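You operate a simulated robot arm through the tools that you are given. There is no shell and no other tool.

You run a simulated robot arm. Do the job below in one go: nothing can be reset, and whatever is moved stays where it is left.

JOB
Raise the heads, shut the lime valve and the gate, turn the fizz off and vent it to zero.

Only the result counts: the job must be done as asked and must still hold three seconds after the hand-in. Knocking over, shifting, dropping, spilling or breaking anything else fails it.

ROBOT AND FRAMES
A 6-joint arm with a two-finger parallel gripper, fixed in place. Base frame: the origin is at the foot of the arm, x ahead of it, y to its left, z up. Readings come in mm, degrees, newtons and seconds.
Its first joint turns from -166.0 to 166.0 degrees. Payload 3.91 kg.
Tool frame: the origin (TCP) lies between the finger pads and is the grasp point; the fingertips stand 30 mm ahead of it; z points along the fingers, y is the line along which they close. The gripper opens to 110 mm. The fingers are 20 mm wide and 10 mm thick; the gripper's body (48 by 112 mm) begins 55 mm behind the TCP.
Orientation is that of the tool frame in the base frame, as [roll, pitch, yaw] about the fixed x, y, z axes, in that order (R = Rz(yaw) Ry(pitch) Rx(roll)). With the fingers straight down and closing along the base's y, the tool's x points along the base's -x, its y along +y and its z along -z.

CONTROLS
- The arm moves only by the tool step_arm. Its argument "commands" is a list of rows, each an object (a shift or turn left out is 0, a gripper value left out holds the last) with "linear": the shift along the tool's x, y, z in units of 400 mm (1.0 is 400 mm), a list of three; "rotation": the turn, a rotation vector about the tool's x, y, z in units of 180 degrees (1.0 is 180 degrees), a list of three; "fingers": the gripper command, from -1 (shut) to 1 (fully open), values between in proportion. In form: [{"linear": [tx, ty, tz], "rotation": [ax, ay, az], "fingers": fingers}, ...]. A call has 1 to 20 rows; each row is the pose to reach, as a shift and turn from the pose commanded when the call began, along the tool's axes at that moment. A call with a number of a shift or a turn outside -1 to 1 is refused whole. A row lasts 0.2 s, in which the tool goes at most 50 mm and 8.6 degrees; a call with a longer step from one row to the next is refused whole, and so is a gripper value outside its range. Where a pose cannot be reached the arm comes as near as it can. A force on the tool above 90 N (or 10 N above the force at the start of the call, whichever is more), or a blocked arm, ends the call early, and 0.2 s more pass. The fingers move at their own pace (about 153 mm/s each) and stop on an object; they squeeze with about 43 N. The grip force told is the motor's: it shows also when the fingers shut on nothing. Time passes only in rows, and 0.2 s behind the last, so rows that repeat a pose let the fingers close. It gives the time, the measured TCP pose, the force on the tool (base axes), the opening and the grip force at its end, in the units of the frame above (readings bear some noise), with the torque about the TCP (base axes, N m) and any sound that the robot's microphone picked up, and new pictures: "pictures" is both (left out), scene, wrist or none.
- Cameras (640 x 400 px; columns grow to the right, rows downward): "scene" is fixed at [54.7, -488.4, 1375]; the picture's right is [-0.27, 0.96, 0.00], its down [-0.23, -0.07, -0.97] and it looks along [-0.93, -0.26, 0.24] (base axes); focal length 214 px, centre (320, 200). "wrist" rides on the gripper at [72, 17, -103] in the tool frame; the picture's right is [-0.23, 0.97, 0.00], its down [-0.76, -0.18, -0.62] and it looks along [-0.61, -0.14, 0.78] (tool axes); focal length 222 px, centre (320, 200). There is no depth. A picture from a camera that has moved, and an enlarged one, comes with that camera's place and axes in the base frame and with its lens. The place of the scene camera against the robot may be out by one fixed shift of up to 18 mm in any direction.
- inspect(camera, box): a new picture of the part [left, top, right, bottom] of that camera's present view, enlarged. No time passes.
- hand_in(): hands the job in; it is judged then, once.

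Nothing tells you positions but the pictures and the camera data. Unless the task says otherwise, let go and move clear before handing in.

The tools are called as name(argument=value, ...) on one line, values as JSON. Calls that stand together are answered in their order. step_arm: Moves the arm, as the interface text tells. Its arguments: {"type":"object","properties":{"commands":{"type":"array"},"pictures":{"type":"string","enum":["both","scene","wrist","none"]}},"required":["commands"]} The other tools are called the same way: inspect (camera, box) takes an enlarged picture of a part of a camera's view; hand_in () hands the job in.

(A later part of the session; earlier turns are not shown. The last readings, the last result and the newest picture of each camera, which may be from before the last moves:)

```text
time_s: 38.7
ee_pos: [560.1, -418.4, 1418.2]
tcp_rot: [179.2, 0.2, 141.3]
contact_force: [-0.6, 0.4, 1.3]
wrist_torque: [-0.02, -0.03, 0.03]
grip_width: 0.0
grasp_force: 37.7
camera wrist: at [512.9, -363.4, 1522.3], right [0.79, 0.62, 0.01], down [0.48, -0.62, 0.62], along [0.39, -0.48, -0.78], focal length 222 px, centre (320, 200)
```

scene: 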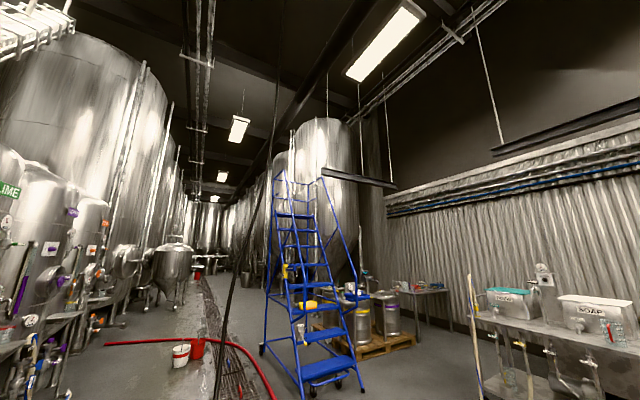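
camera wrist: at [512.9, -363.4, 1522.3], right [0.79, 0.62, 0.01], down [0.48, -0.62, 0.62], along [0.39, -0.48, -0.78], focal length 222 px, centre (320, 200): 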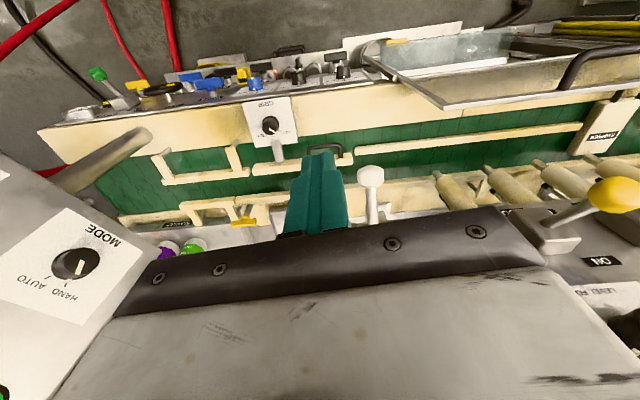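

The white-ball lever is now clear: knob near (660, -444, 1286), pivot behind it near (700, -487, 1317), so it hangs in the DOWN position. I'll zoom in to refine the knob's place.

inspect(camera="wrist", box=[330, 140, 420, 230])

inspect(camera="wrist", box=[500, 150, 640, 320])

inspect(camera="wrist", box=[90, 40, 370, 230])

```text
4.44 times, centred on (375, 185) of wrist
camera zoom: at [512.9, -363.4, 1522.3], right [0.79, 0.62, 0.01], down [0.48, -0.62, 0.62], along [0.39, -0.48, -0.78], focal length 987 px, centre (76, 267)
```

zoom: 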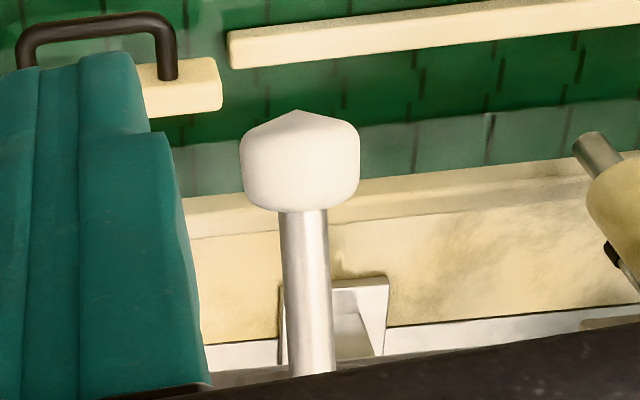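

```text
2.35 times, centred on (570, 235) of wrist
camera zoom: at [512.9, -363.4, 1522.3], right [0.79, 0.62, 0.01], down [0.48, -0.62, 0.62], along [0.39, -0.48, -0.78], focal length 523 px, centre (-268, 118)
```

zoom: 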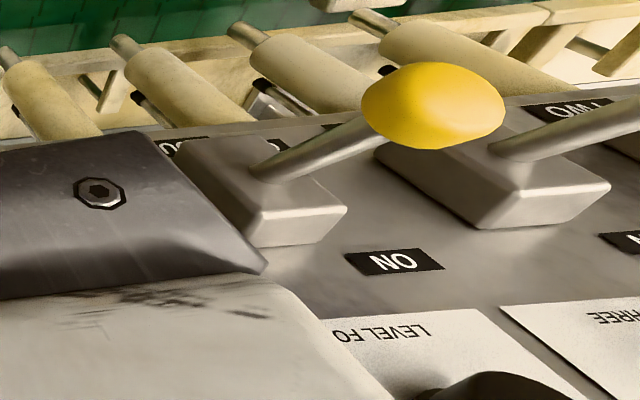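

```text
2.11 times, centred on (230, 135) of wrist
camera zoom: at [512.9, -363.4, 1522.3], right [0.79, 0.62, 0.01], down [0.48, -0.62, 0.62], along [0.39, -0.48, -0.78], focal length 468 px, centre (510, 337)
```

zoom: 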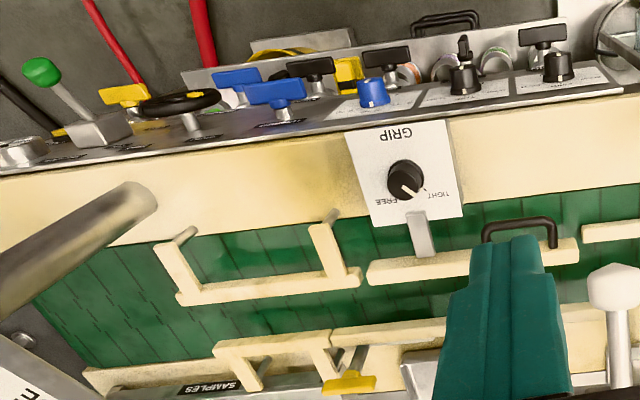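

The knob is about 34 mm across. I'll open the fingers and move directly above it.

step_arm(commands=[{"linear": [-0.08, 0.036, 0.01], "fingers": 0.27}, {"linear": [-0.16, 0.072, 0.02]}, {"linear": [-0.2356, 0.1055, 0.03]}, {"linear": [-0.2356, 0.1055, 0.045]}], pictures="wrist")

```text
time_s: 39.7
ee_pos: [659.7, -449.1, 1403.8]
tcp_rot: [179.2, 0.1, 141.3]
contact_force: [0.8, 1.0, -0.2]
wrist_torque: [-0.01, 0.01, -0.02]
grip_width: 70.1
grasp_force: 0.1
camera wrist: at [613.3, -391.5, 1506.3], right [0.79, 0.62, 0.01], down [0.48, -0.62, 0.62], along [0.39, -0.48, -0.78], focal length 222 px, centre (320, 200)
```

wrist: 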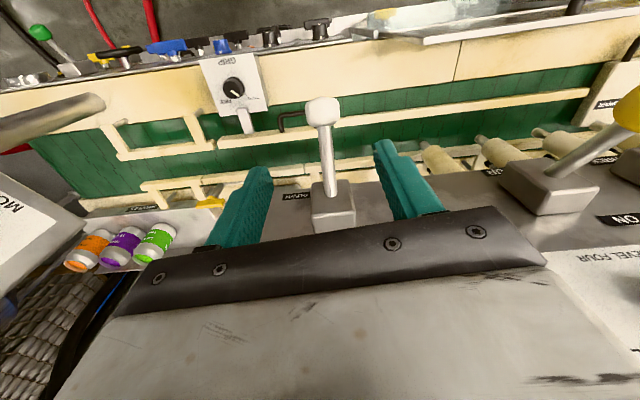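

inspect(camera="wrist", box=[270, 80, 400, 240])

```text
2.50 times, centred on (335, 160) of wrist
camera zoom: at [613.3, -391.5, 1506.3], right [0.79, 0.62, 0.01], down [0.48, -0.62, 0.62], along [0.39, -0.48, -0.78], focal length 555 px, centre (282, 300)
```

zoom: 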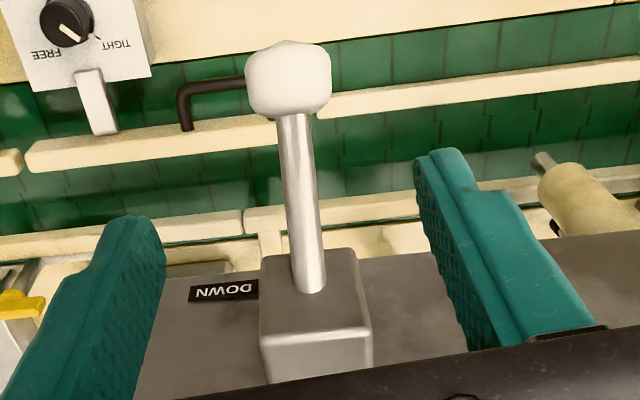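

Refined: knob centre about (660, -441, 1283), lever pivot about n = 865, z = 1330. I'll descend with the open fingers either side of the knob.

step_arm(commands=[{"linear": [0.011, 0.016, 0.1]}, {"linear": [0.011, 0.016, 0.2]}, {"linear": [0.011, 0.016, 0.26]}, {"linear": [0.011, 0.016, 0.3]}], pictures="wrist")

```text
time_s: 40.7
ee_pos: [664.6, -438.4, 1281.6]
tcp_rot: [179.3, 0.1, 141.4]
contact_force: [-0.2, -0.7, 0.8]
wrist_torque: [-0.02, -0.01, 0.03]
grip_width: 69.9
grasp_force: 0.1
camera wrist: at [616.5, -381.9, 1385.5], right [0.79, 0.62, 0.01], down [0.48, -0.62, 0.62], along [0.39, -0.48, -0.78], focal length 222 px, centre (320, 200)
```

wrist: 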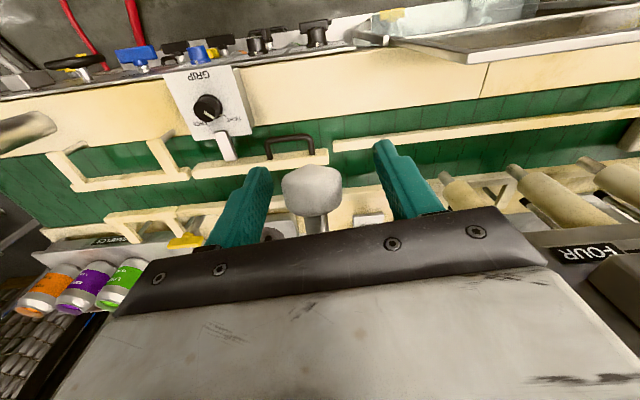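

The knob sits between the fingers, a few mm left of centre. I'll nudge to centre and close on it.

step_arm(commands=[{"linear": [0, -0.011, 0]}, {"linear": [0, -0.011, 0], "fingers": -1}, {"linear": [0, -0.011, 0], "fingers": -1}, {"linear": [0, -0.011, 0], "fingers": -1}], pictures="wrist")

```text
time_s: 41.7
ee_pos: [661.0, -441.2, 1281.6]
tcp_rot: [179.2, 0.0, 141.3]
contact_force: [1.0, 1.3, -0.2]
wrist_torque: [0.02, -0.05, 0.0]
grip_width: 30.8
grasp_force: 44.9
camera wrist: at [614.2, -384.8, 1385.8], right [0.79, 0.62, 0.01], down [0.48, -0.62, 0.62], along [0.39, -0.48, -0.78], focal length 222 px, centre (320, 200)
```

wrist: 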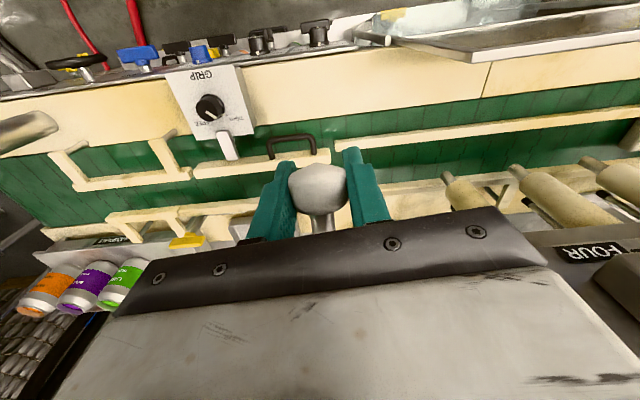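

I have it (30.8 mm). Now I'll raise it along its arc, watching the force.

step_arm(commands=[{"linear": [0.008, 0, -0.016], "fingers": -1}, {"linear": [0.015, 0, -0.0325]}, {"linear": [0.021, 0, -0.053]}, {"linear": [0.026, 0, -0.075]}, {"linear": [0.029, 0, -0.096]}, {"linear": [0.03, 0, -0.1175]}], pictures="wrist")

```text
time_s: 43.1
ee_pos: [652.8, -433.5, 1330.7]
tcp_rot: [179.1, 0.2, 141.4]
contact_force: [10.5, 5.6, -10.9]
wrist_torque: [0.61, 0.67, 0.06]
grip_width: 31.0
grasp_force: 44.6
camera wrist: at [605.5, -377.0, 1433.4], right [0.79, 0.62, 0.01], down [0.48, -0.62, 0.62], along [0.39, -0.48, -0.78], focal length 222 px, centre (320, 200)
```

wrist: 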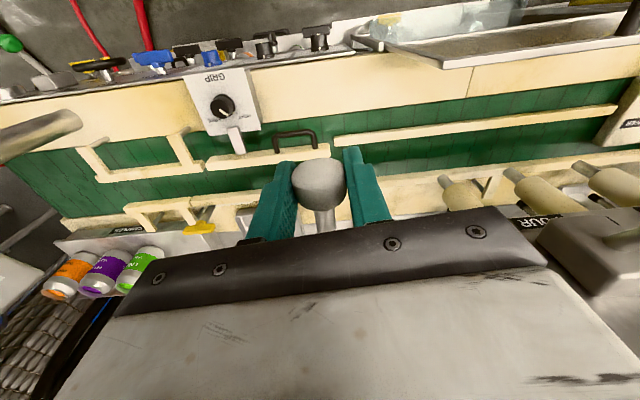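

The lever follows with light force. I'll continue the arc toward UP.

step_arm(commands=[{"linear": [-0.001, 0, -0.0215]}, {"linear": [-0.004, 0, -0.0425]}, {"linear": [-0.009, 0, -0.064]}, {"linear": [-0.015, 0, -0.085]}, {"linear": [-0.024, 0, -0.103]}, {"linear": [-0.03, 0, -0.115]}], pictures="wrist")

```text
time_s: 44.5
ee_pos: [660.6, -441.2, 1375.8]
tcp_rot: [179.2, 0.0, 141.3]
contact_force: [-2.5, 25.3, -13.6]
wrist_torque: [0.9, 0.79, 0.02]
grip_width: 30.7
grasp_force: 44.7
camera wrist: at [613.8, -384.8, 1479.8], right [0.79, 0.62, 0.01], down [0.48, -0.62, 0.62], along [0.39, -0.48, -0.78], focal length 222 px, centre (320, 200)
```

wrist: 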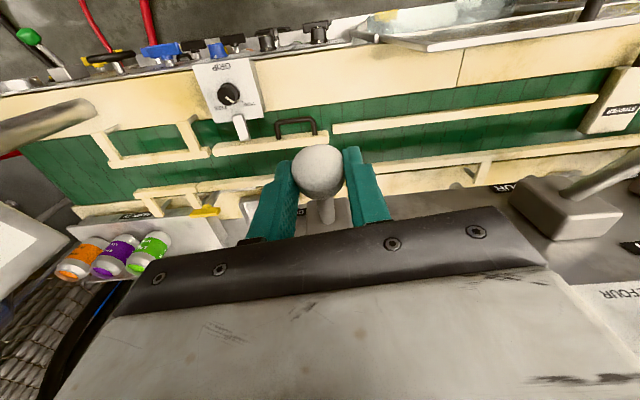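

step_arm(commands=[{"linear": [0, 0, -0.012]}, {"linear": [0, 0, -0.025]}, {"linear": [0, 0, -0.025]}], pictures="wrist")

```text
time_s: 45.3
ee_pos: [662.1, -443.1, 1383.9]
tcp_rot: [179.2, -0.1, 141.3]
contact_force: [10.3, 10.1, -31.1]
wrist_torque: [0.03, -0.36, -0.1]
grip_width: 30.9
grasp_force: 44.6
camera wrist: at [615.7, -386.5, 1487.9], right [0.79, 0.62, 0.01], down [0.48, -0.62, 0.62], along [0.39, -0.48, -0.78], focal length 222 px, centre (320, 200)
```

wrist: 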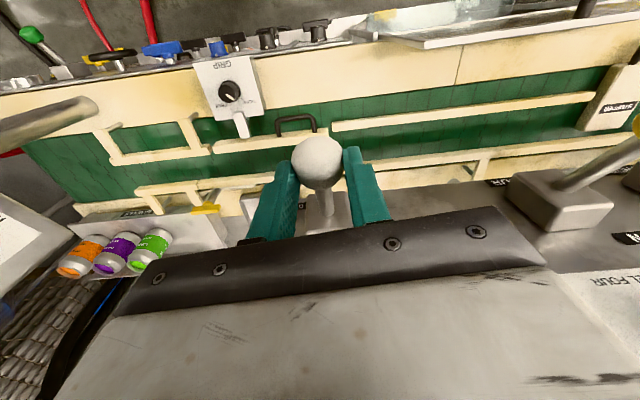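

The force rose to 31 N with the knob lagging: it has reached its upper stop. I'll let go, rise clear and check that it stays up.

step_arm(commands=[{"fingers": 0.3}, {"fingers": 0.3}, {"fingers": 0.3}, {"linear": [0, 0, -0.08], "fingers": 0.3}, {"linear": [0, 0, -0.18], "fingers": 0.3}], pictures="wrist")

```text
time_s: 46.5
ee_pos: [645.3, -426.4, 1420.9]
tcp_rot: [179.2, 0.4, 141.3]
contact_force: [0.6, -0.4, 0.5]
wrist_torque: [-0.02, 0.03, -0.01]
grip_width: 71.4
grasp_force: 0.0
out of reach, approached as far as the arm can: row 4, 5
camera wrist: at [597.1, -369.8, 1524.1], right [0.79, 0.62, 0.02], down [0.47, -0.62, 0.63], along [0.4, -0.48, -0.78], focal length 222 px, centre (320, 200)
```

wrist: 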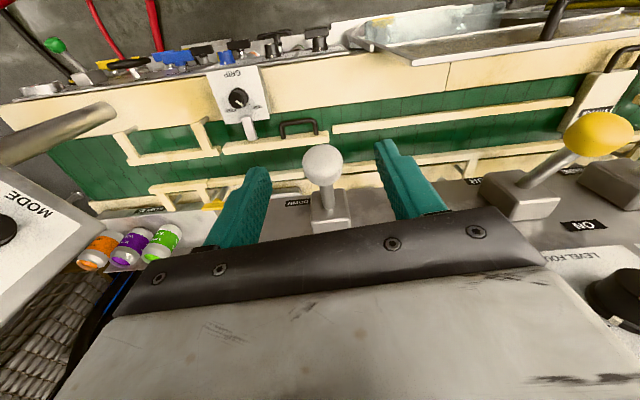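

The knob stays up. I'll zoom in to confirm the lever state and look for a HEADS label.

inspect(camera="wrist", box=[260, 130, 400, 240])

inspect(camera="wrist", box=[460, 90, 640, 320])

```text
3.64 times, centred on (330, 185) of wrist
camera zoom: at [597.1, -369.8, 1524.1], right [0.79, 0.62, 0.02], down [0.47, -0.62, 0.63], along [0.4, -0.48, -0.78], focal length 808 px, centre (284, 254)
```

zoom: 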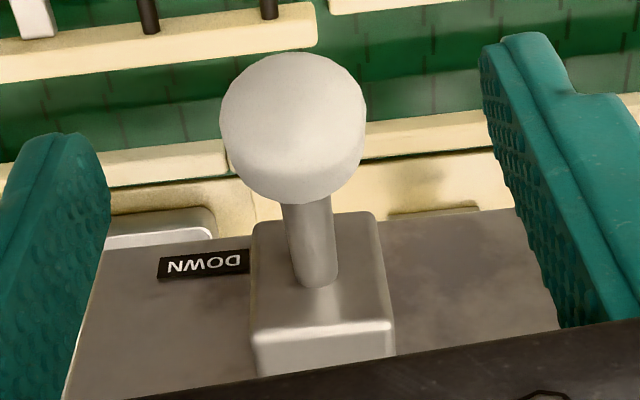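

```text
1.74 times, centred on (550, 205) of wrist
camera zoom: at [597.1, -369.8, 1524.1], right [0.79, 0.62, 0.02], down [0.47, -0.62, 0.63], along [0.4, -0.48, -0.78], focal length 386 px, centre (-80, 191)
```

zoom: 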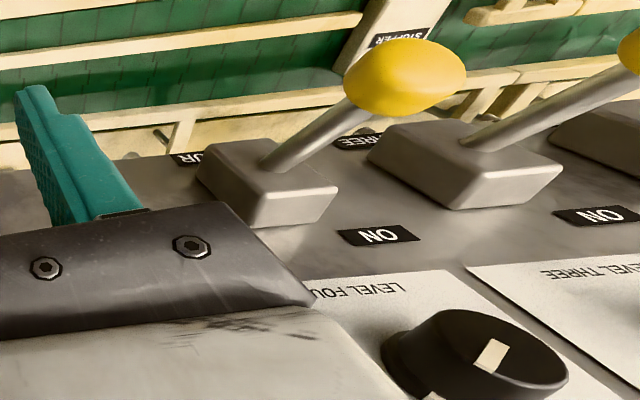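

The lever now stands in the UP position. Next is the gate's yellow T-handle near (618, -828, 1075): I'll back away from the lever first, shut the fingers and move left in front of the belt.

step_arm(commands=[{"linear": [0.1, 0, 0], "fingers": 0.3}, {"linear": [0.2, 0, 0], "fingers": 0.3}, {"linear": [0.182, -0.082, 0.0575], "fingers": -1}, {"linear": [0.165, -0.163, 0.115]}, {"linear": [0.147, -0.245, 0.1725]}, {"linear": [0.13, -0.326, 0.23]}, {"linear": [0.112, -0.408, 0.2875]}, {"linear": [0.095, -0.489, 0.345]}, {"linear": [0.077, -0.571, 0.4025]}], pictures="wrist")

```text
time_s: 48.5
ee_pos: [476.1, -585.1, 1259.4]
tcp_rot: [179.2, 0.1, 141.3]
contact_force: [-0.4, 0.0, 0.2]
wrist_torque: [0.0, -0.02, 0.01]
grip_width: 0.1
grasp_force: 37.5
camera wrist: at [429.6, -528.6, 1361.9], right [0.79, 0.62, 0.01], down [0.48, -0.62, 0.62], along [0.39, -0.48, -0.78], focal length 222 px, centre (320, 200)
```

wrist: 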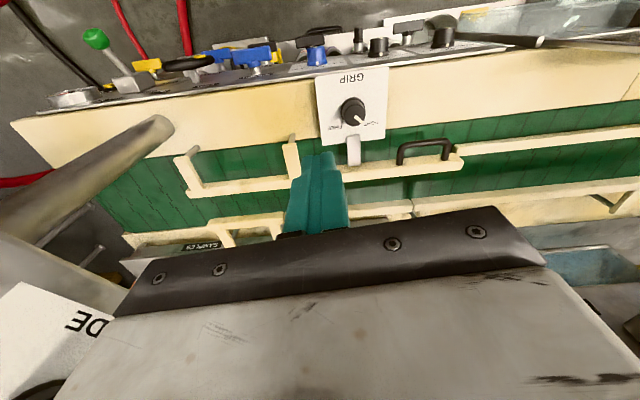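

step_arm(commands=[{"rotation": [0, -0.04, 0]}, {"rotation": [0, -0.08, 0]}, {"rotation": [0, -0.12, 0]}, {"rotation": [0, -0.16, 0]}, {"rotation": [0, -0.2, 0]}, {"rotation": [0, -0.24, 0]}, {"rotation": [0, -0.28, 0]}], pictures="wrist")

```text
time_s: 50.1
ee_pos: [478.5, -585.4, 1254.9]
tcp_rot: [178.7, 50.5, 140.4]
contact_force: [0.2, -0.4, -0.2]
wrist_torque: [-0.02, -0.02, 0.0]
grip_width: 0.0
grasp_force: 38.2
camera wrist: at [390.8, -495.1, 1264.6], right [0.72, 0.67, 0.19], down [-0.12, -0.15, 0.98], along [0.68, -0.73, -0.03], focal length 222 px, centre (320, 200)
```

wrist: 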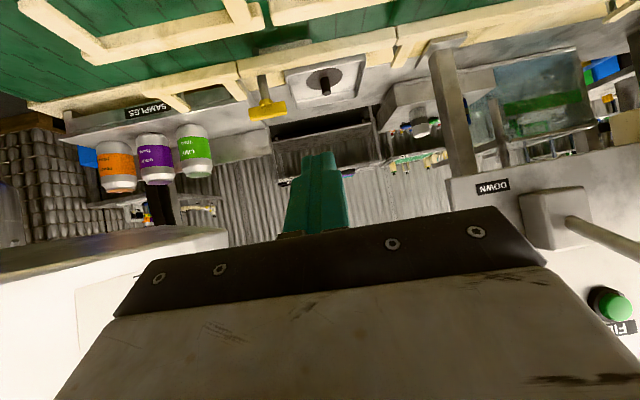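

The tilt worked and the T-handle is in plain view. I'll zoom in to fix its position and the flap's state.

inspect(camera="wrist", box=[215, 50, 315, 140])

inspect(camera="wrist", box=[460, 160, 640, 360])

inspect(camera="wrist", box=[0, 150, 300, 340])

```text
4.44 times, centred on (265, 95) of wrist
camera zoom: at [390.8, -495.1, 1264.6], right [0.72, 0.67, 0.19], down [-0.12, -0.15, 0.98], along [0.68, -0.73, -0.03], focal length 987 px, centre (564, 667)
```

zoom: 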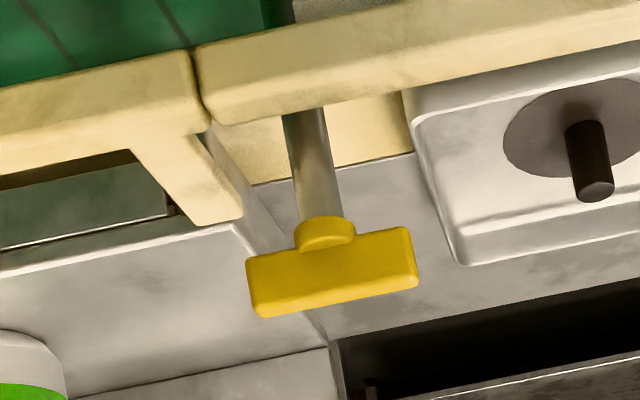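

```text
2.00 times, centred on (550, 260) of wrist
camera zoom: at [390.8, -495.1, 1264.6], right [0.72, 0.67, 0.19], down [-0.12, -0.15, 0.98], along [0.68, -0.73, -0.03], focal length 444 px, centre (-140, 80)
```

zoom: 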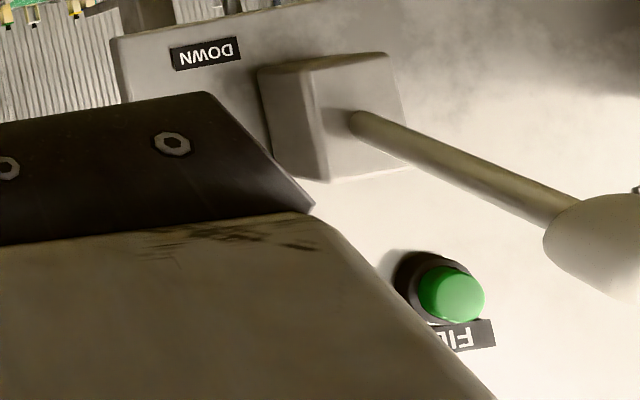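

```text
2.11 times, centred on (150, 245) of wrist
camera zoom: at [390.8, -495.1, 1264.6], right [0.72, 0.67, 0.19], down [-0.12, -0.15, 0.98], along [0.68, -0.73, -0.03], focal length 468 px, centre (678, 105)
```

zoom: 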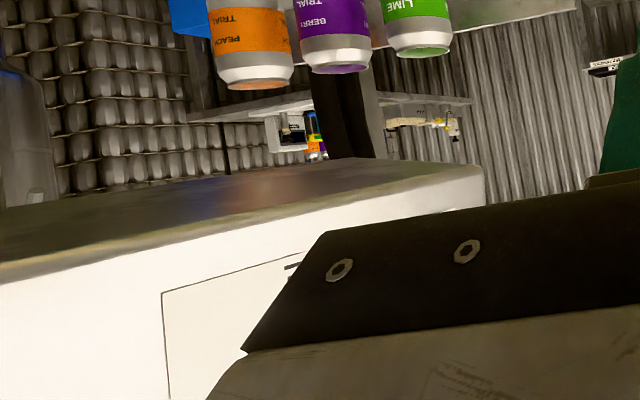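

The T-bar lies along the belt direction, centre about (620, -827, 1076), pivot below it. I'll approach with shut, tilted fingers to push its left end away from the robot, keeping clear of the console corner near (490, -764, 1275).

step_arm(commands=[{"linear": [0, -0.05, 0.07], "rotation": [0.022, 0, 0.018], "fingers": -1}, {"linear": [0, -0.11, 0.15], "rotation": [0.0446, -0.0008, 0.0367]}, {"linear": [0, -0.165, 0.235], "rotation": [0.0446, -0.0008, 0.0367]}, {"linear": [0, -0.22, 0.32], "rotation": [0.0446, -0.0008, 0.0367]}, {"linear": [-0.001, -0.2745, 0.405], "rotation": [0.0446, -0.0008, 0.0367]}], pictures="wrist")

```text
time_s: 51.3
ee_pos: [506.5, -750.3, 1152.1]
tcp_rot: [178.7, 50.5, 130.0]
contact_force: [0.1, 0.2, 0.6]
wrist_torque: [0.01, 0.06, -0.01]
grip_width: 0.2
grasp_force: 37.9
camera wrist: at [438.0, -644.5, 1162.2], right [0.83, 0.53, 0.19], down [-0.14, -0.13, 0.98], along [0.54, -0.84, -0.03], focal length 222 px, centre (320, 200)
```

wrist: 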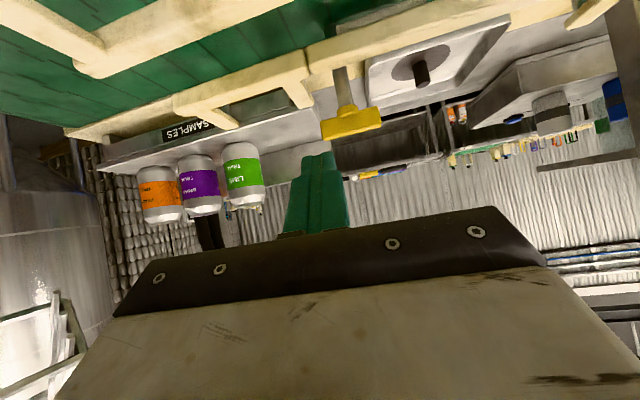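

inspect(camera="wrist", box=[290, 60, 410, 170])

```text
3.64 times, centred on (350, 115) of wrist
camera zoom: at [438.0, -644.5, 1162.2], right [0.83, 0.53, 0.19], down [-0.14, -0.13, 0.98], along [0.54, -0.84, -0.03], focal length 808 px, centre (211, 509)
```

zoom: 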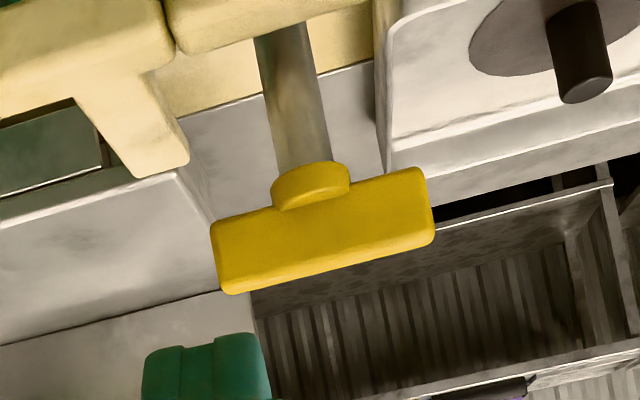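

Refined T-bar centre: about (623, -832, 1074). I'll advance along the tool axis until the tip is just in front of the bar's left end.

step_arm(commands=[{"linear": [-0.003, -0.001, 0.1]}, {"linear": [-0.006, -0.002, 0.19]}, {"linear": [-0.009, -0.003, 0.25]}, {"linear": [-0.009, -0.003, 0.274]}], pictures="wrist")

inspect(camera="wrist", box=[250, 60, 450, 220])

```text
time_s: 52.3
ee_pos: [566.6, -815.1, 1082.7]
tcp_rot: [178.7, 50.4, 129.9]
contact_force: [0.0, -0.7, 0.0]
wrist_torque: [0.02, 0.0, 0.0]
grip_width: 0.1
grasp_force: 37.8
camera wrist: at [496.9, -709.2, 1092.0], right [0.83, 0.53, 0.19], down [-0.14, -0.13, 0.98], along [0.54, -0.84, -0.03], focal length 222 px, centre (320, 200)
```

wrist: 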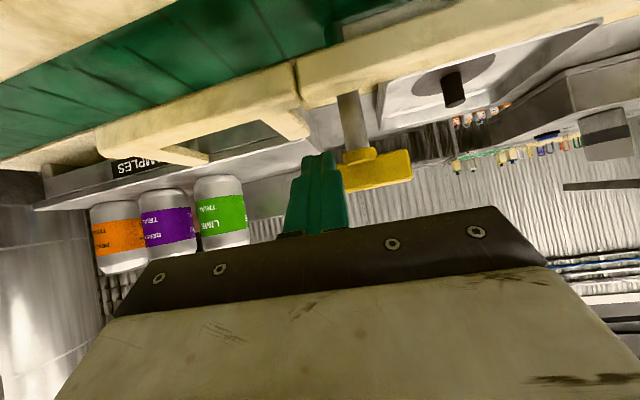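

```text
2.50 times, centred on (350, 140) of wrist
camera zoom: at [496.9, -709.2, 1092.0], right [0.83, 0.53, 0.19], down [-0.14, -0.13, 0.98], along [0.54, -0.84, -0.03], focal length 555 px, centre (245, 350)
```

zoom: 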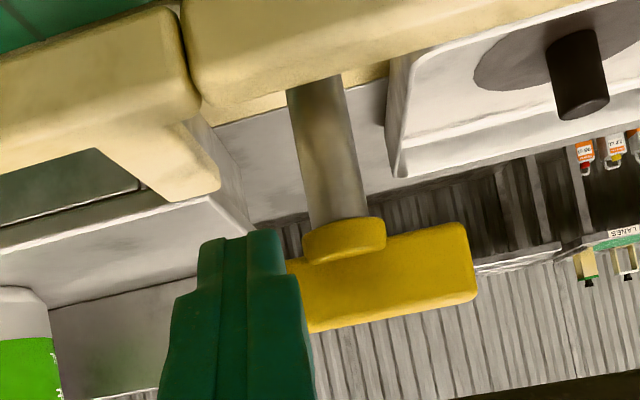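

The tip is in front of the bar's left end. I'll start pushing it outward and check that the handle turns.

step_arm(commands=[{"linear": [-0.011, -0.0015, 0.0135]}, {"linear": [-0.0225, -0.003, 0.027]}, {"linear": [-0.032, -0.0045, 0.039]}, {"linear": [-0.042, -0.006, 0.0505]}], pictures="wrist")

inspect(camera="wrist", box=[250, 60, 450, 220])

```text
time_s: 53.3
ee_pos: [579.9, -835.4, 1082.0]
tcp_rot: [178.7, 50.4, 129.9]
contact_force: [-0.9, 1.2, -0.8]
wrist_torque: [0.01, 0.02, -0.01]
grip_width: 0.0
grasp_force: 37.4
camera wrist: at [510.0, -730.7, 1093.5], right [0.83, 0.53, 0.19], down [-0.14, -0.13, 0.98], along [0.54, -0.84, -0.03], focal length 222 px, centre (320, 200)
```

wrist: 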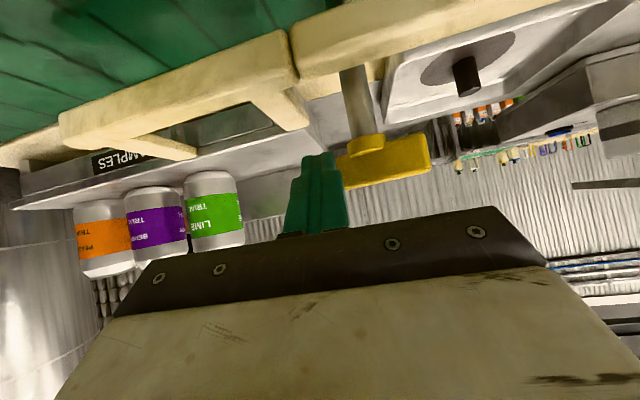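

```text
2.50 times, centred on (350, 140) of wrist
camera zoom: at [510.0, -730.7, 1093.5], right [0.83, 0.53, 0.19], down [-0.14, -0.13, 0.98], along [0.54, -0.84, -0.03], focal length 555 px, centre (245, 350)
```

zoom: 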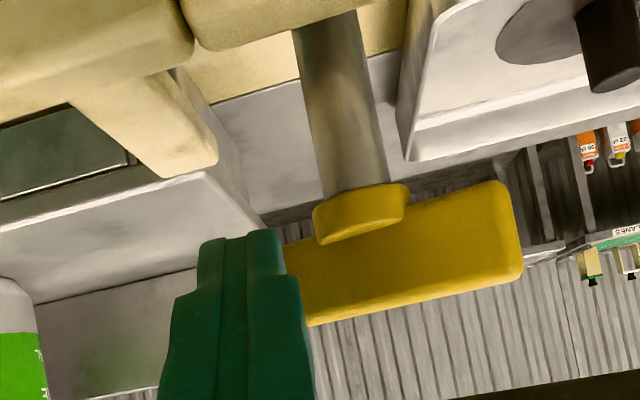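

No contact yet; the bar is slightly further out. I'll keep pushing in small steps with the tip a little more to the right for better overlap.

step_arm(commands=[{"linear": [-0.003, 0.008, 0.004]}, {"linear": [-0.012, 0.009, 0.0145]}, {"linear": [-0.022, 0.01, 0.0265]}], pictures="wrist")

inspect(camera="wrist", box=[250, 60, 450, 220])

```text
time_s: 54.1
ee_pos: [593.5, -843.8, 1083.5]
tcp_rot: [178.7, 50.5, 129.9]
contact_force: [0.8, -0.3, 0.3]
wrist_torque: [0.02, 0.01, -0.01]
grip_width: 0.0
grasp_force: 37.4
camera wrist: at [523.4, -738.0, 1094.1], right [0.83, 0.53, 0.19], down [-0.14, -0.13, 0.98], along [0.54, -0.84, -0.03], focal length 222 px, centre (320, 200)
```

wrist: 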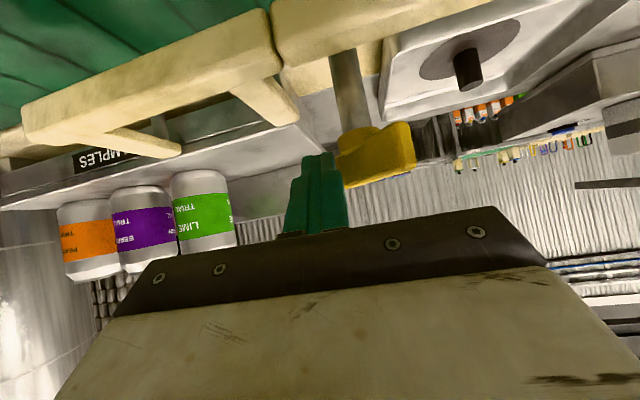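

```text
2.50 times, centred on (350, 140) of wrist
camera zoom: at [523.4, -738.0, 1094.1], right [0.83, 0.53, 0.19], down [-0.14, -0.13, 0.98], along [0.54, -0.84, -0.03], focal length 555 px, centre (245, 350)
```

zoom: 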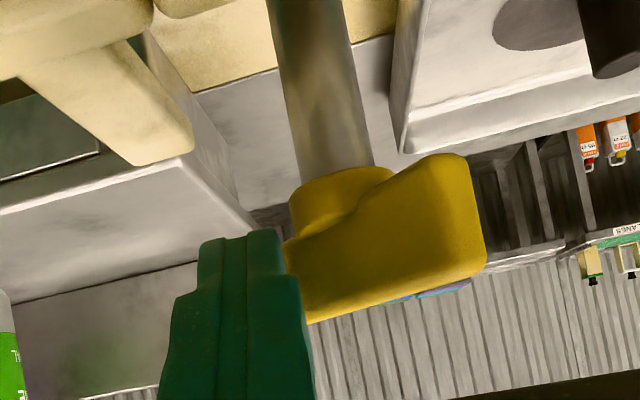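

The handle is turning the right way: its right end is swinging toward the robot. I'll continue along the arc.

step_arm(commands=[{"linear": [-0.009, 0.006, 0.011]}, {"linear": [-0.0165, 0.022, 0.0205]}, {"linear": [-0.019, 0.032, 0.024]}], pictures="wrist")

inspect(camera="wrist", box=[250, 60, 450, 220])

```text
time_s: 54.9
ee_pos: [606.4, -846.4, 1084.9]
tcp_rot: [178.7, 50.3, 129.9]
contact_force: [-7.1, -7.9, -1.8]
wrist_torque: [-0.04, 0.1, 0.0]
grip_width: 0.0
grasp_force: 37.7
camera wrist: at [537.6, -741.0, 1094.6], right [0.83, 0.52, 0.19], down [-0.14, -0.13, 0.98], along [0.54, -0.84, -0.03], focal length 222 px, centre (320, 200)
```

wrist: 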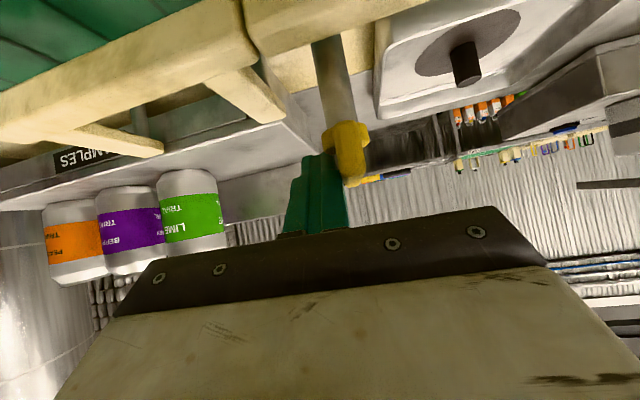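

```text
2.50 times, centred on (350, 140) of wrist
camera zoom: at [537.6, -741.0, 1094.6], right [0.83, 0.52, 0.19], down [-0.14, -0.13, 0.98], along [0.54, -0.84, -0.03], focal length 555 px, centre (245, 350)
```

zoom: 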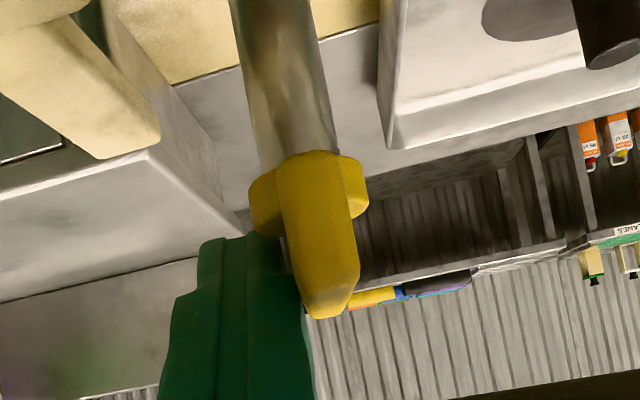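

The handle is nearly perpendicular to the belt now. I'll push a bit further to bring it to its stop.

step_arm(commands=[{"linear": [-0.0015, 0.01, 0.002]}, {"linear": [-0.002, 0.02, 0.003]}, {"linear": [-0.002, 0.028, 0.003]}], pictures="wrist")

inspect(camera="wrist", box=[250, 60, 450, 220])

```text
time_s: 55.7
ee_pos: [607.3, -846.3, 1084.6]
tcp_rot: [178.9, 50.6, 129.0]
contact_force: [-57.3, -51.7, -2.5]
wrist_torque: [-0.22, 0.24, 0.06]
grip_width: 0.0
grasp_force: 37.5
camera wrist: at [539.2, -739.6, 1094.3], right [0.84, 0.52, 0.19], down [-0.15, -0.12, 0.98], along [0.53, -0.85, -0.03], focal length 222 px, centre (320, 200)
```

wrist: 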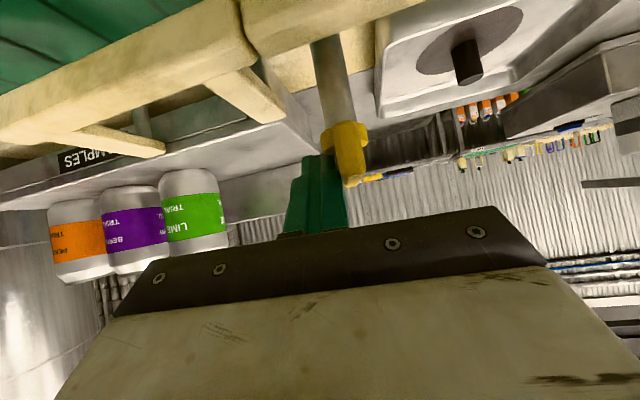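

```text
2.50 times, centred on (350, 140) of wrist
camera zoom: at [539.2, -739.6, 1094.3], right [0.84, 0.52, 0.19], down [-0.15, -0.12, 0.98], along [0.53, -0.85, -0.03], focal length 555 px, centre (245, 350)
```

zoom: 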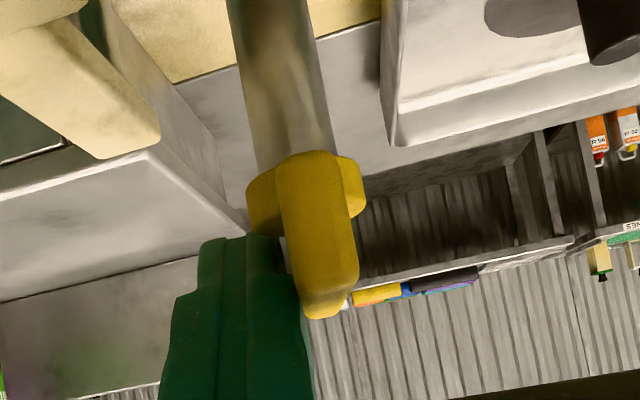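

A firm 77 N stop. I'll back off and look at the gate from a distance.

step_arm(commands=[{"linear": [0, -0.03, 0]}, {"linear": [0, -0.05, -0.02]}, {"linear": [0, -0.05, -0.12]}, {"linear": [0, -0.05, -0.22]}, {"linear": [0, -0.03, -0.32]}], pictures="wrist")

inspect(camera="wrist", box=[270, 40, 430, 180])

```text
time_s: 56.9
ee_pos: [543.4, -772.4, 1165.4]
tcp_rot: [178.6, 50.3, 129.8]
contact_force: [0.3, -0.5, -1.1]
wrist_torque: [-0.07, -0.03, 0.01]
grip_width: 0.3
grasp_force: 37.6
camera wrist: at [474.1, -668.0, 1175.7], right [0.83, 0.53, 0.19], down [-0.14, -0.13, 0.98], along [0.54, -0.84, -0.03], focal length 222 px, centre (320, 200)
```

wrist: 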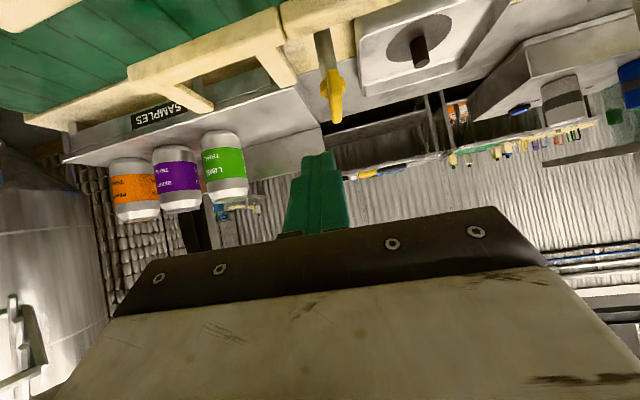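

```text
2.86 times, centred on (350, 110) of wrist
camera zoom: at [474.1, -668.0, 1175.7], right [0.83, 0.53, 0.19], down [-0.14, -0.13, 0.98], along [0.54, -0.84, -0.03], focal length 635 px, centre (234, 457)
```

zoom: 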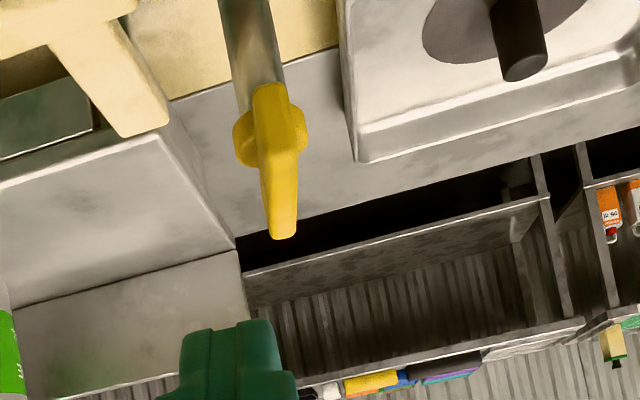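

The handle holds its new position. I'll move back further to see whether the flap now crosses the lane.

step_arm(commands=[{"linear": [0.024, 0.0375, -0.1]}, {"linear": [0.048, 0.075, -0.2]}, {"linear": [0.073, 0.1125, -0.3]}, {"linear": [0.097, 0.15, -0.4]}, {"linear": [0.121, 0.1875, -0.496]}], pictures="wrist")

inspect(camera="wrist", box=[220, 0, 420, 150])

```text
time_s: 58.1
ee_pos: [482.3, -586.0, 1255.4]
tcp_rot: [178.7, 50.4, 130.0]
contact_force: [0.1, -0.1, -0.3]
wrist_torque: [0.02, -0.01, 0.03]
grip_width: 0.1
grasp_force: 37.6
camera wrist: at [412.2, -482.2, 1266.4], right [0.83, 0.53, 0.19], down [-0.14, -0.13, 0.98], along [0.54, -0.84, -0.03], focal length 222 px, centre (320, 200)
```

wrist: 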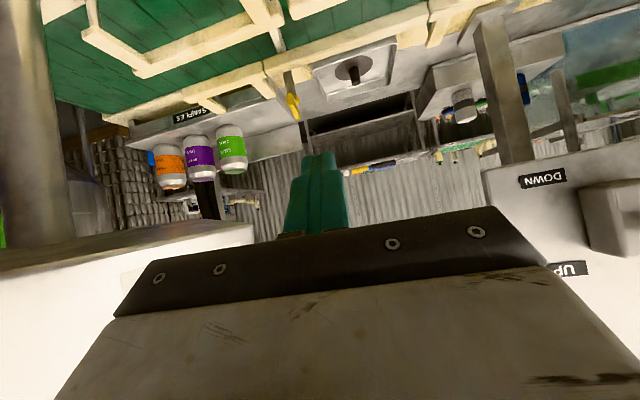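

```text
2.67 times, centred on (320, 75) of wrist
camera zoom: at [412.2, -482.2, 1266.4], right [0.83, 0.53, 0.19], down [-0.14, -0.13, 0.98], along [0.54, -0.84, -0.03], focal length 592 px, centre (320, 533)
```

zoom: 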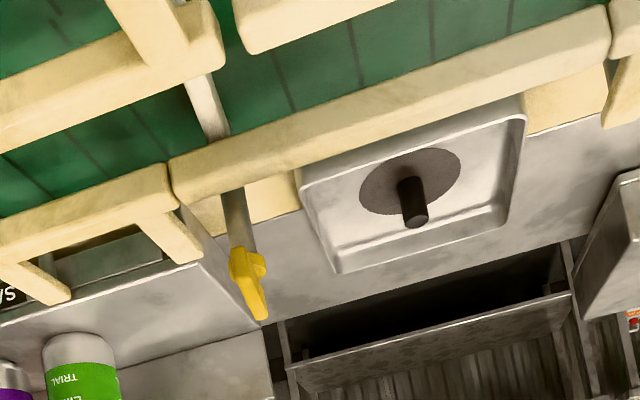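

The grey flap now lies across the lane between the rails: the gate is shut. Next is the LIME valve below the panel near (529, -476, 660); I'll come back out and down in front of it for a close look.

step_arm(commands=[{"linear": [0.105, 0.026, 0.028], "rotation": [-0.0214, 0.0004, -0.0177]}, {"linear": [0.21, 0.053, 0.056], "rotation": [-0.0214, 0.0004, -0.0177]}, {"linear": [0.315, 0.079, 0.085], "rotation": [-0.0214, 0.0004, -0.0177]}, {"linear": [0.42, 0.105, 0.113], "rotation": [-0.0214, 0.0004, -0.0177]}, {"linear": [0.525, 0.132, 0.141], "rotation": [-0.0214, 0.0004, -0.0177]}], pictures="wrist")

```text
time_s: 59.3
ee_pos: [461.5, -479.8, 1058.6]
tcp_rot: [178.8, 50.4, 135.0]
contact_force: [-0.4, -1.2, -0.5]
wrist_torque: [0.01, -0.01, -0.01]
grip_width: 0.0
grasp_force: 38.3
camera wrist: at [384.2, -381.5, 1069.3], right [0.78, 0.6, 0.19], down [-0.13, -0.14, 0.98], along [0.61, -0.79, -0.03], focal length 222 px, centre (320, 200)
```

wrist: 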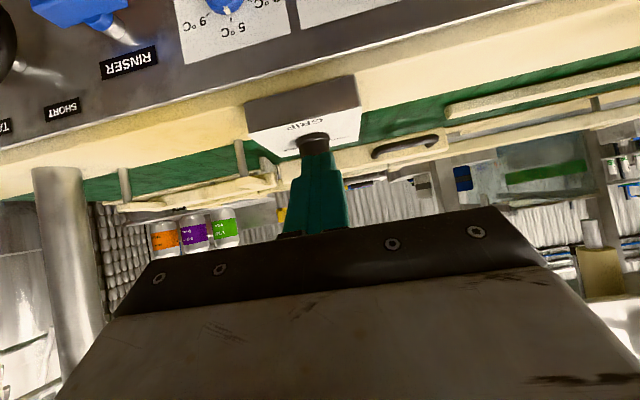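

step_arm(commands=[{"linear": [0.1, 0.021, 0.027]}, {"linear": [0.2, 0.042, 0.055]}, {"linear": [0.305, 0.062, 0.082]}, {"linear": [0.405, 0.083, 0.11]}, {"linear": [0.507, 0.104, 0.137]}, {"linear": [0.6085, 0.1245, 0.164]}], pictures="wrist")

```text
time_s: 60.7
ee_pos: [454.5, -444.5, 849.8]
tcp_rot: [178.7, 50.4, 135.0]
contact_force: [-0.1, 0.3, 0.1]
wrist_torque: [0.03, 0.01, -0.01]
grip_width: 0.0
grasp_force: 37.7
out of reach, approached as far as the arm can: row 3, 4, 5, 6
camera wrist: at [376.2, -345.8, 860.5], right [0.78, 0.6, 0.19], down [-0.13, -0.14, 0.98], along [0.61, -0.79, -0.03], focal length 222 px, centre (320, 200)
```

wrist: 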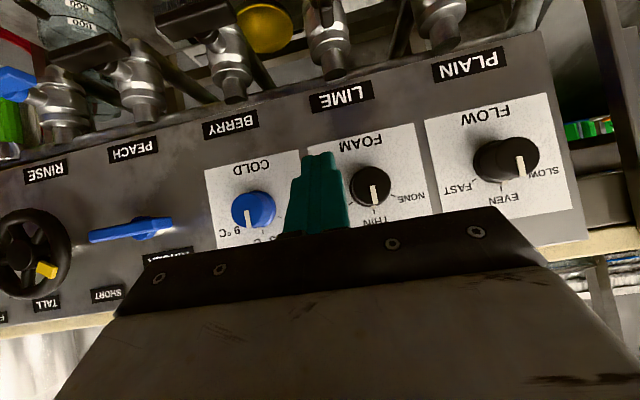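

inspect(camera="wrist", box=[140, 0, 340, 130])

inspect(camera="wrist", box=[280, 0, 480, 130])

```text
3.08 times, centred on (240, 65) of wrist
camera zoom: at [376.2, -345.8, 860.5], right [0.78, 0.6, 0.19], down [-0.13, -0.14, 0.98], along [0.61, -0.79, -0.03], focal length 684 px, centre (566, 615)
```

zoom: 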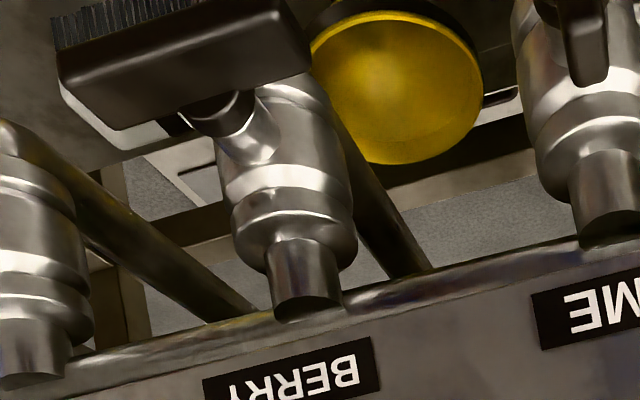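

```text
3.08 times, centred on (380, 65) of wrist
camera zoom: at [376.2, -345.8, 860.5], right [0.78, 0.6, 0.19], down [-0.13, -0.14, 0.98], along [0.61, -0.79, -0.03], focal length 684 px, centre (135, 615)
```

zoom: 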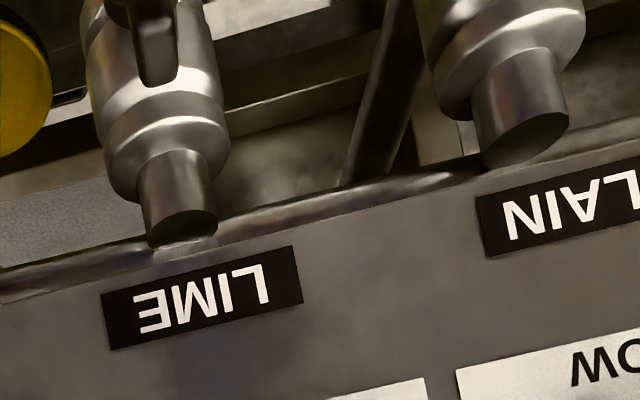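

The LIME handle stands vertical, along its pipe (open), while BERRY's is horizontal (closed). I'll go lower to see the handle fully.

step_arm(commands=[{"linear": [0.06, 0, 0.05]}, {"linear": [0.12, 0, 0.1]}, {"linear": [0.173, 0, 0.1434]}], pictures="wrist")

```text
time_s: 61.5
ee_pos: [463.7, -473.0, 790.1]
tcp_rot: [175.2, 49.5, 132.5]
contact_force: [0.6, 0.4, 0.1]
wrist_torque: [-0.03, -0.03, 0.0]
grip_width: 0.0
grasp_force: 37.7
out of reach, approached as far as the arm can: row 1, 2, 3
camera wrist: at [384.5, -374.3, 804.2], right [0.77, 0.59, 0.23], down [-0.15, -0.18, 0.97], along [0.62, -0.78, -0.05], focal length 222 px, centre (320, 200)
```

wrist: 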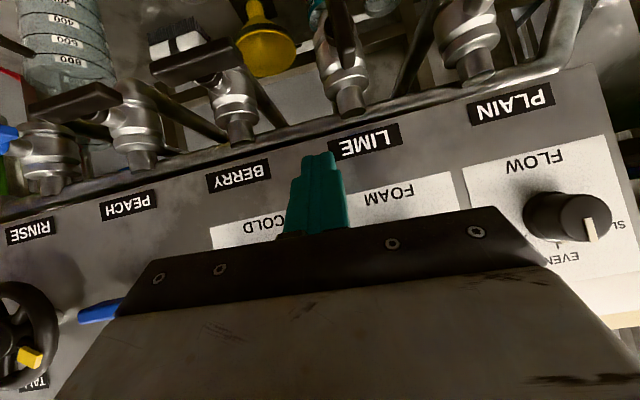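

The steep tilt is at its limit this low. I'll reduce the tilt to about 28° and approach again.

step_arm(commands=[{"rotation": [0.01, 0.04, 0]}, {"rotation": [0.015, 0.08, 0]}, {"rotation": [0.02, 0.12, 0]}], pictures="wrist")

```text
time_s: 62.3
ee_pos: [465.1, -473.9, 790.2]
tcp_rot: [-177.8, 28.7, 134.6]
contact_force: [-0.1, -0.6, 0.7]
wrist_torque: [0.01, 0.01, -0.02]
grip_width: 0.0
grasp_force: 37.9
out of reach, approached as far as the arm can: row 1
camera wrist: at [400.7, -380.1, 845.4], right [0.84, 0.53, 0.08], down [0.15, -0.37, 0.92], along [0.51, -0.76, -0.39], focal length 222 px, centre (320, 200)
```

wrist: 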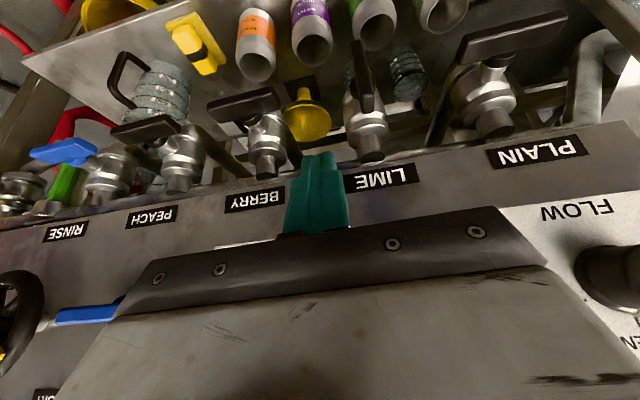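

inspect(camera="wrist", box=[310, 20, 450, 200])

inspect(camera="wrist", box=[190, 60, 330, 220])

```text
2.22 times, centred on (380, 110) of wrist
camera zoom: at [400.7, -380.1, 845.4], right [0.84, 0.53, 0.08], down [0.15, -0.37, 0.92], along [0.51, -0.76, -0.39], focal length 494 px, centre (187, 400)
```

zoom: 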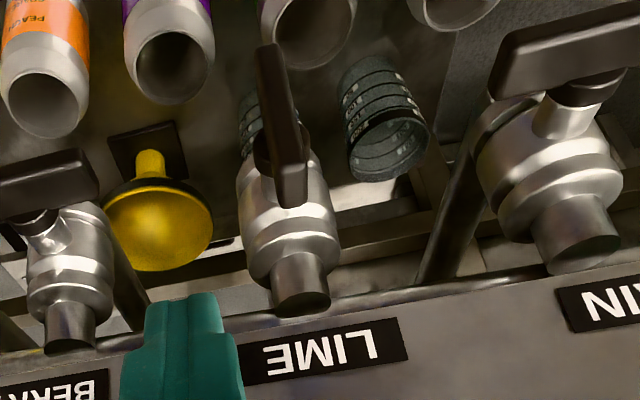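

```text
2.50 times, centred on (260, 140) of wrist
camera zoom: at [400.7, -380.1, 845.4], right [0.84, 0.53, 0.08], down [0.15, -0.37, 0.92], along [0.51, -0.76, -0.39], focal length 555 px, centre (470, 350)
```

zoom: 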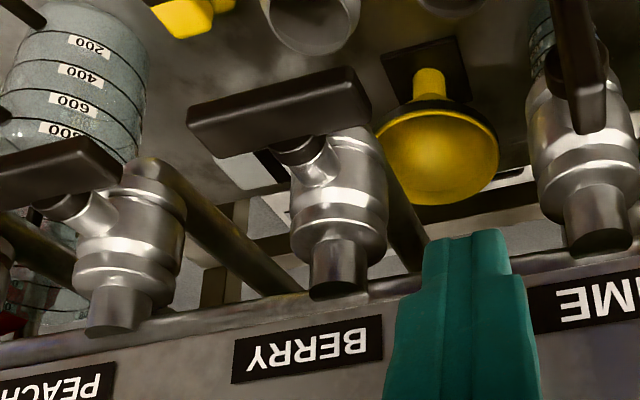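

The LIME handle bar is vertical at about (526, -476, 661), spanning z ≈ 627–694. I'll bring the shut fingertips beside its upper end, on the +u side, to turn it clockwise as seen from the robot.

step_arm(commands=[{"linear": [-0.008, 0.095, 0.04]}, {"linear": [-0.0155, 0.1905, 0.098]}, {"linear": [0.015, 0.193, 0.15]}, {"linear": [0.043, 0.195, 0.205]}], pictures="wrist")

inspect(camera="wrist", box=[220, 40, 400, 220])

```text
time_s: 63.3
ee_pos: [543.9, -451.3, 718.6]
tcp_rot: [178.9, 28.0, 133.1]
contact_force: [0.6, -0.2, 0.6]
wrist_torque: [0.0, 0.01, -0.03]
grip_width: 0.0
grasp_force: 37.9
out of reach, approached as far as the arm can: row 2, 3, 4
camera wrist: at [478.3, -358.4, 775.5], right [0.84, 0.52, 0.12], down [0.12, -0.41, 0.91], along [0.53, -0.75, -0.41], focal length 222 px, centre (320, 200)
```

wrist: 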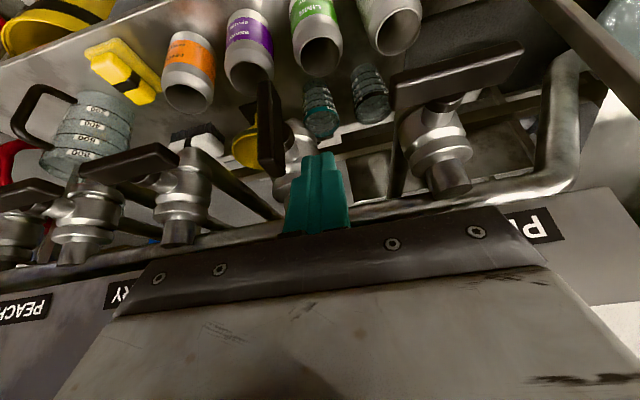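

```text
2.22 times, centred on (310, 130) of wrist
camera zoom: at [478.3, -358.4, 775.5], right [0.84, 0.52, 0.12], down [0.12, -0.41, 0.91], along [0.53, -0.75, -0.41], focal length 494 px, centre (342, 356)
```

zoom: 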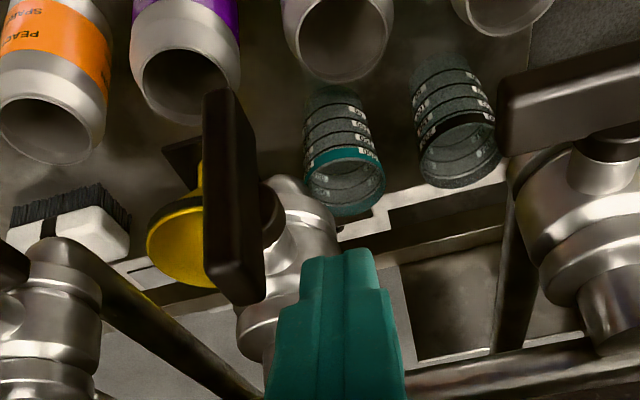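

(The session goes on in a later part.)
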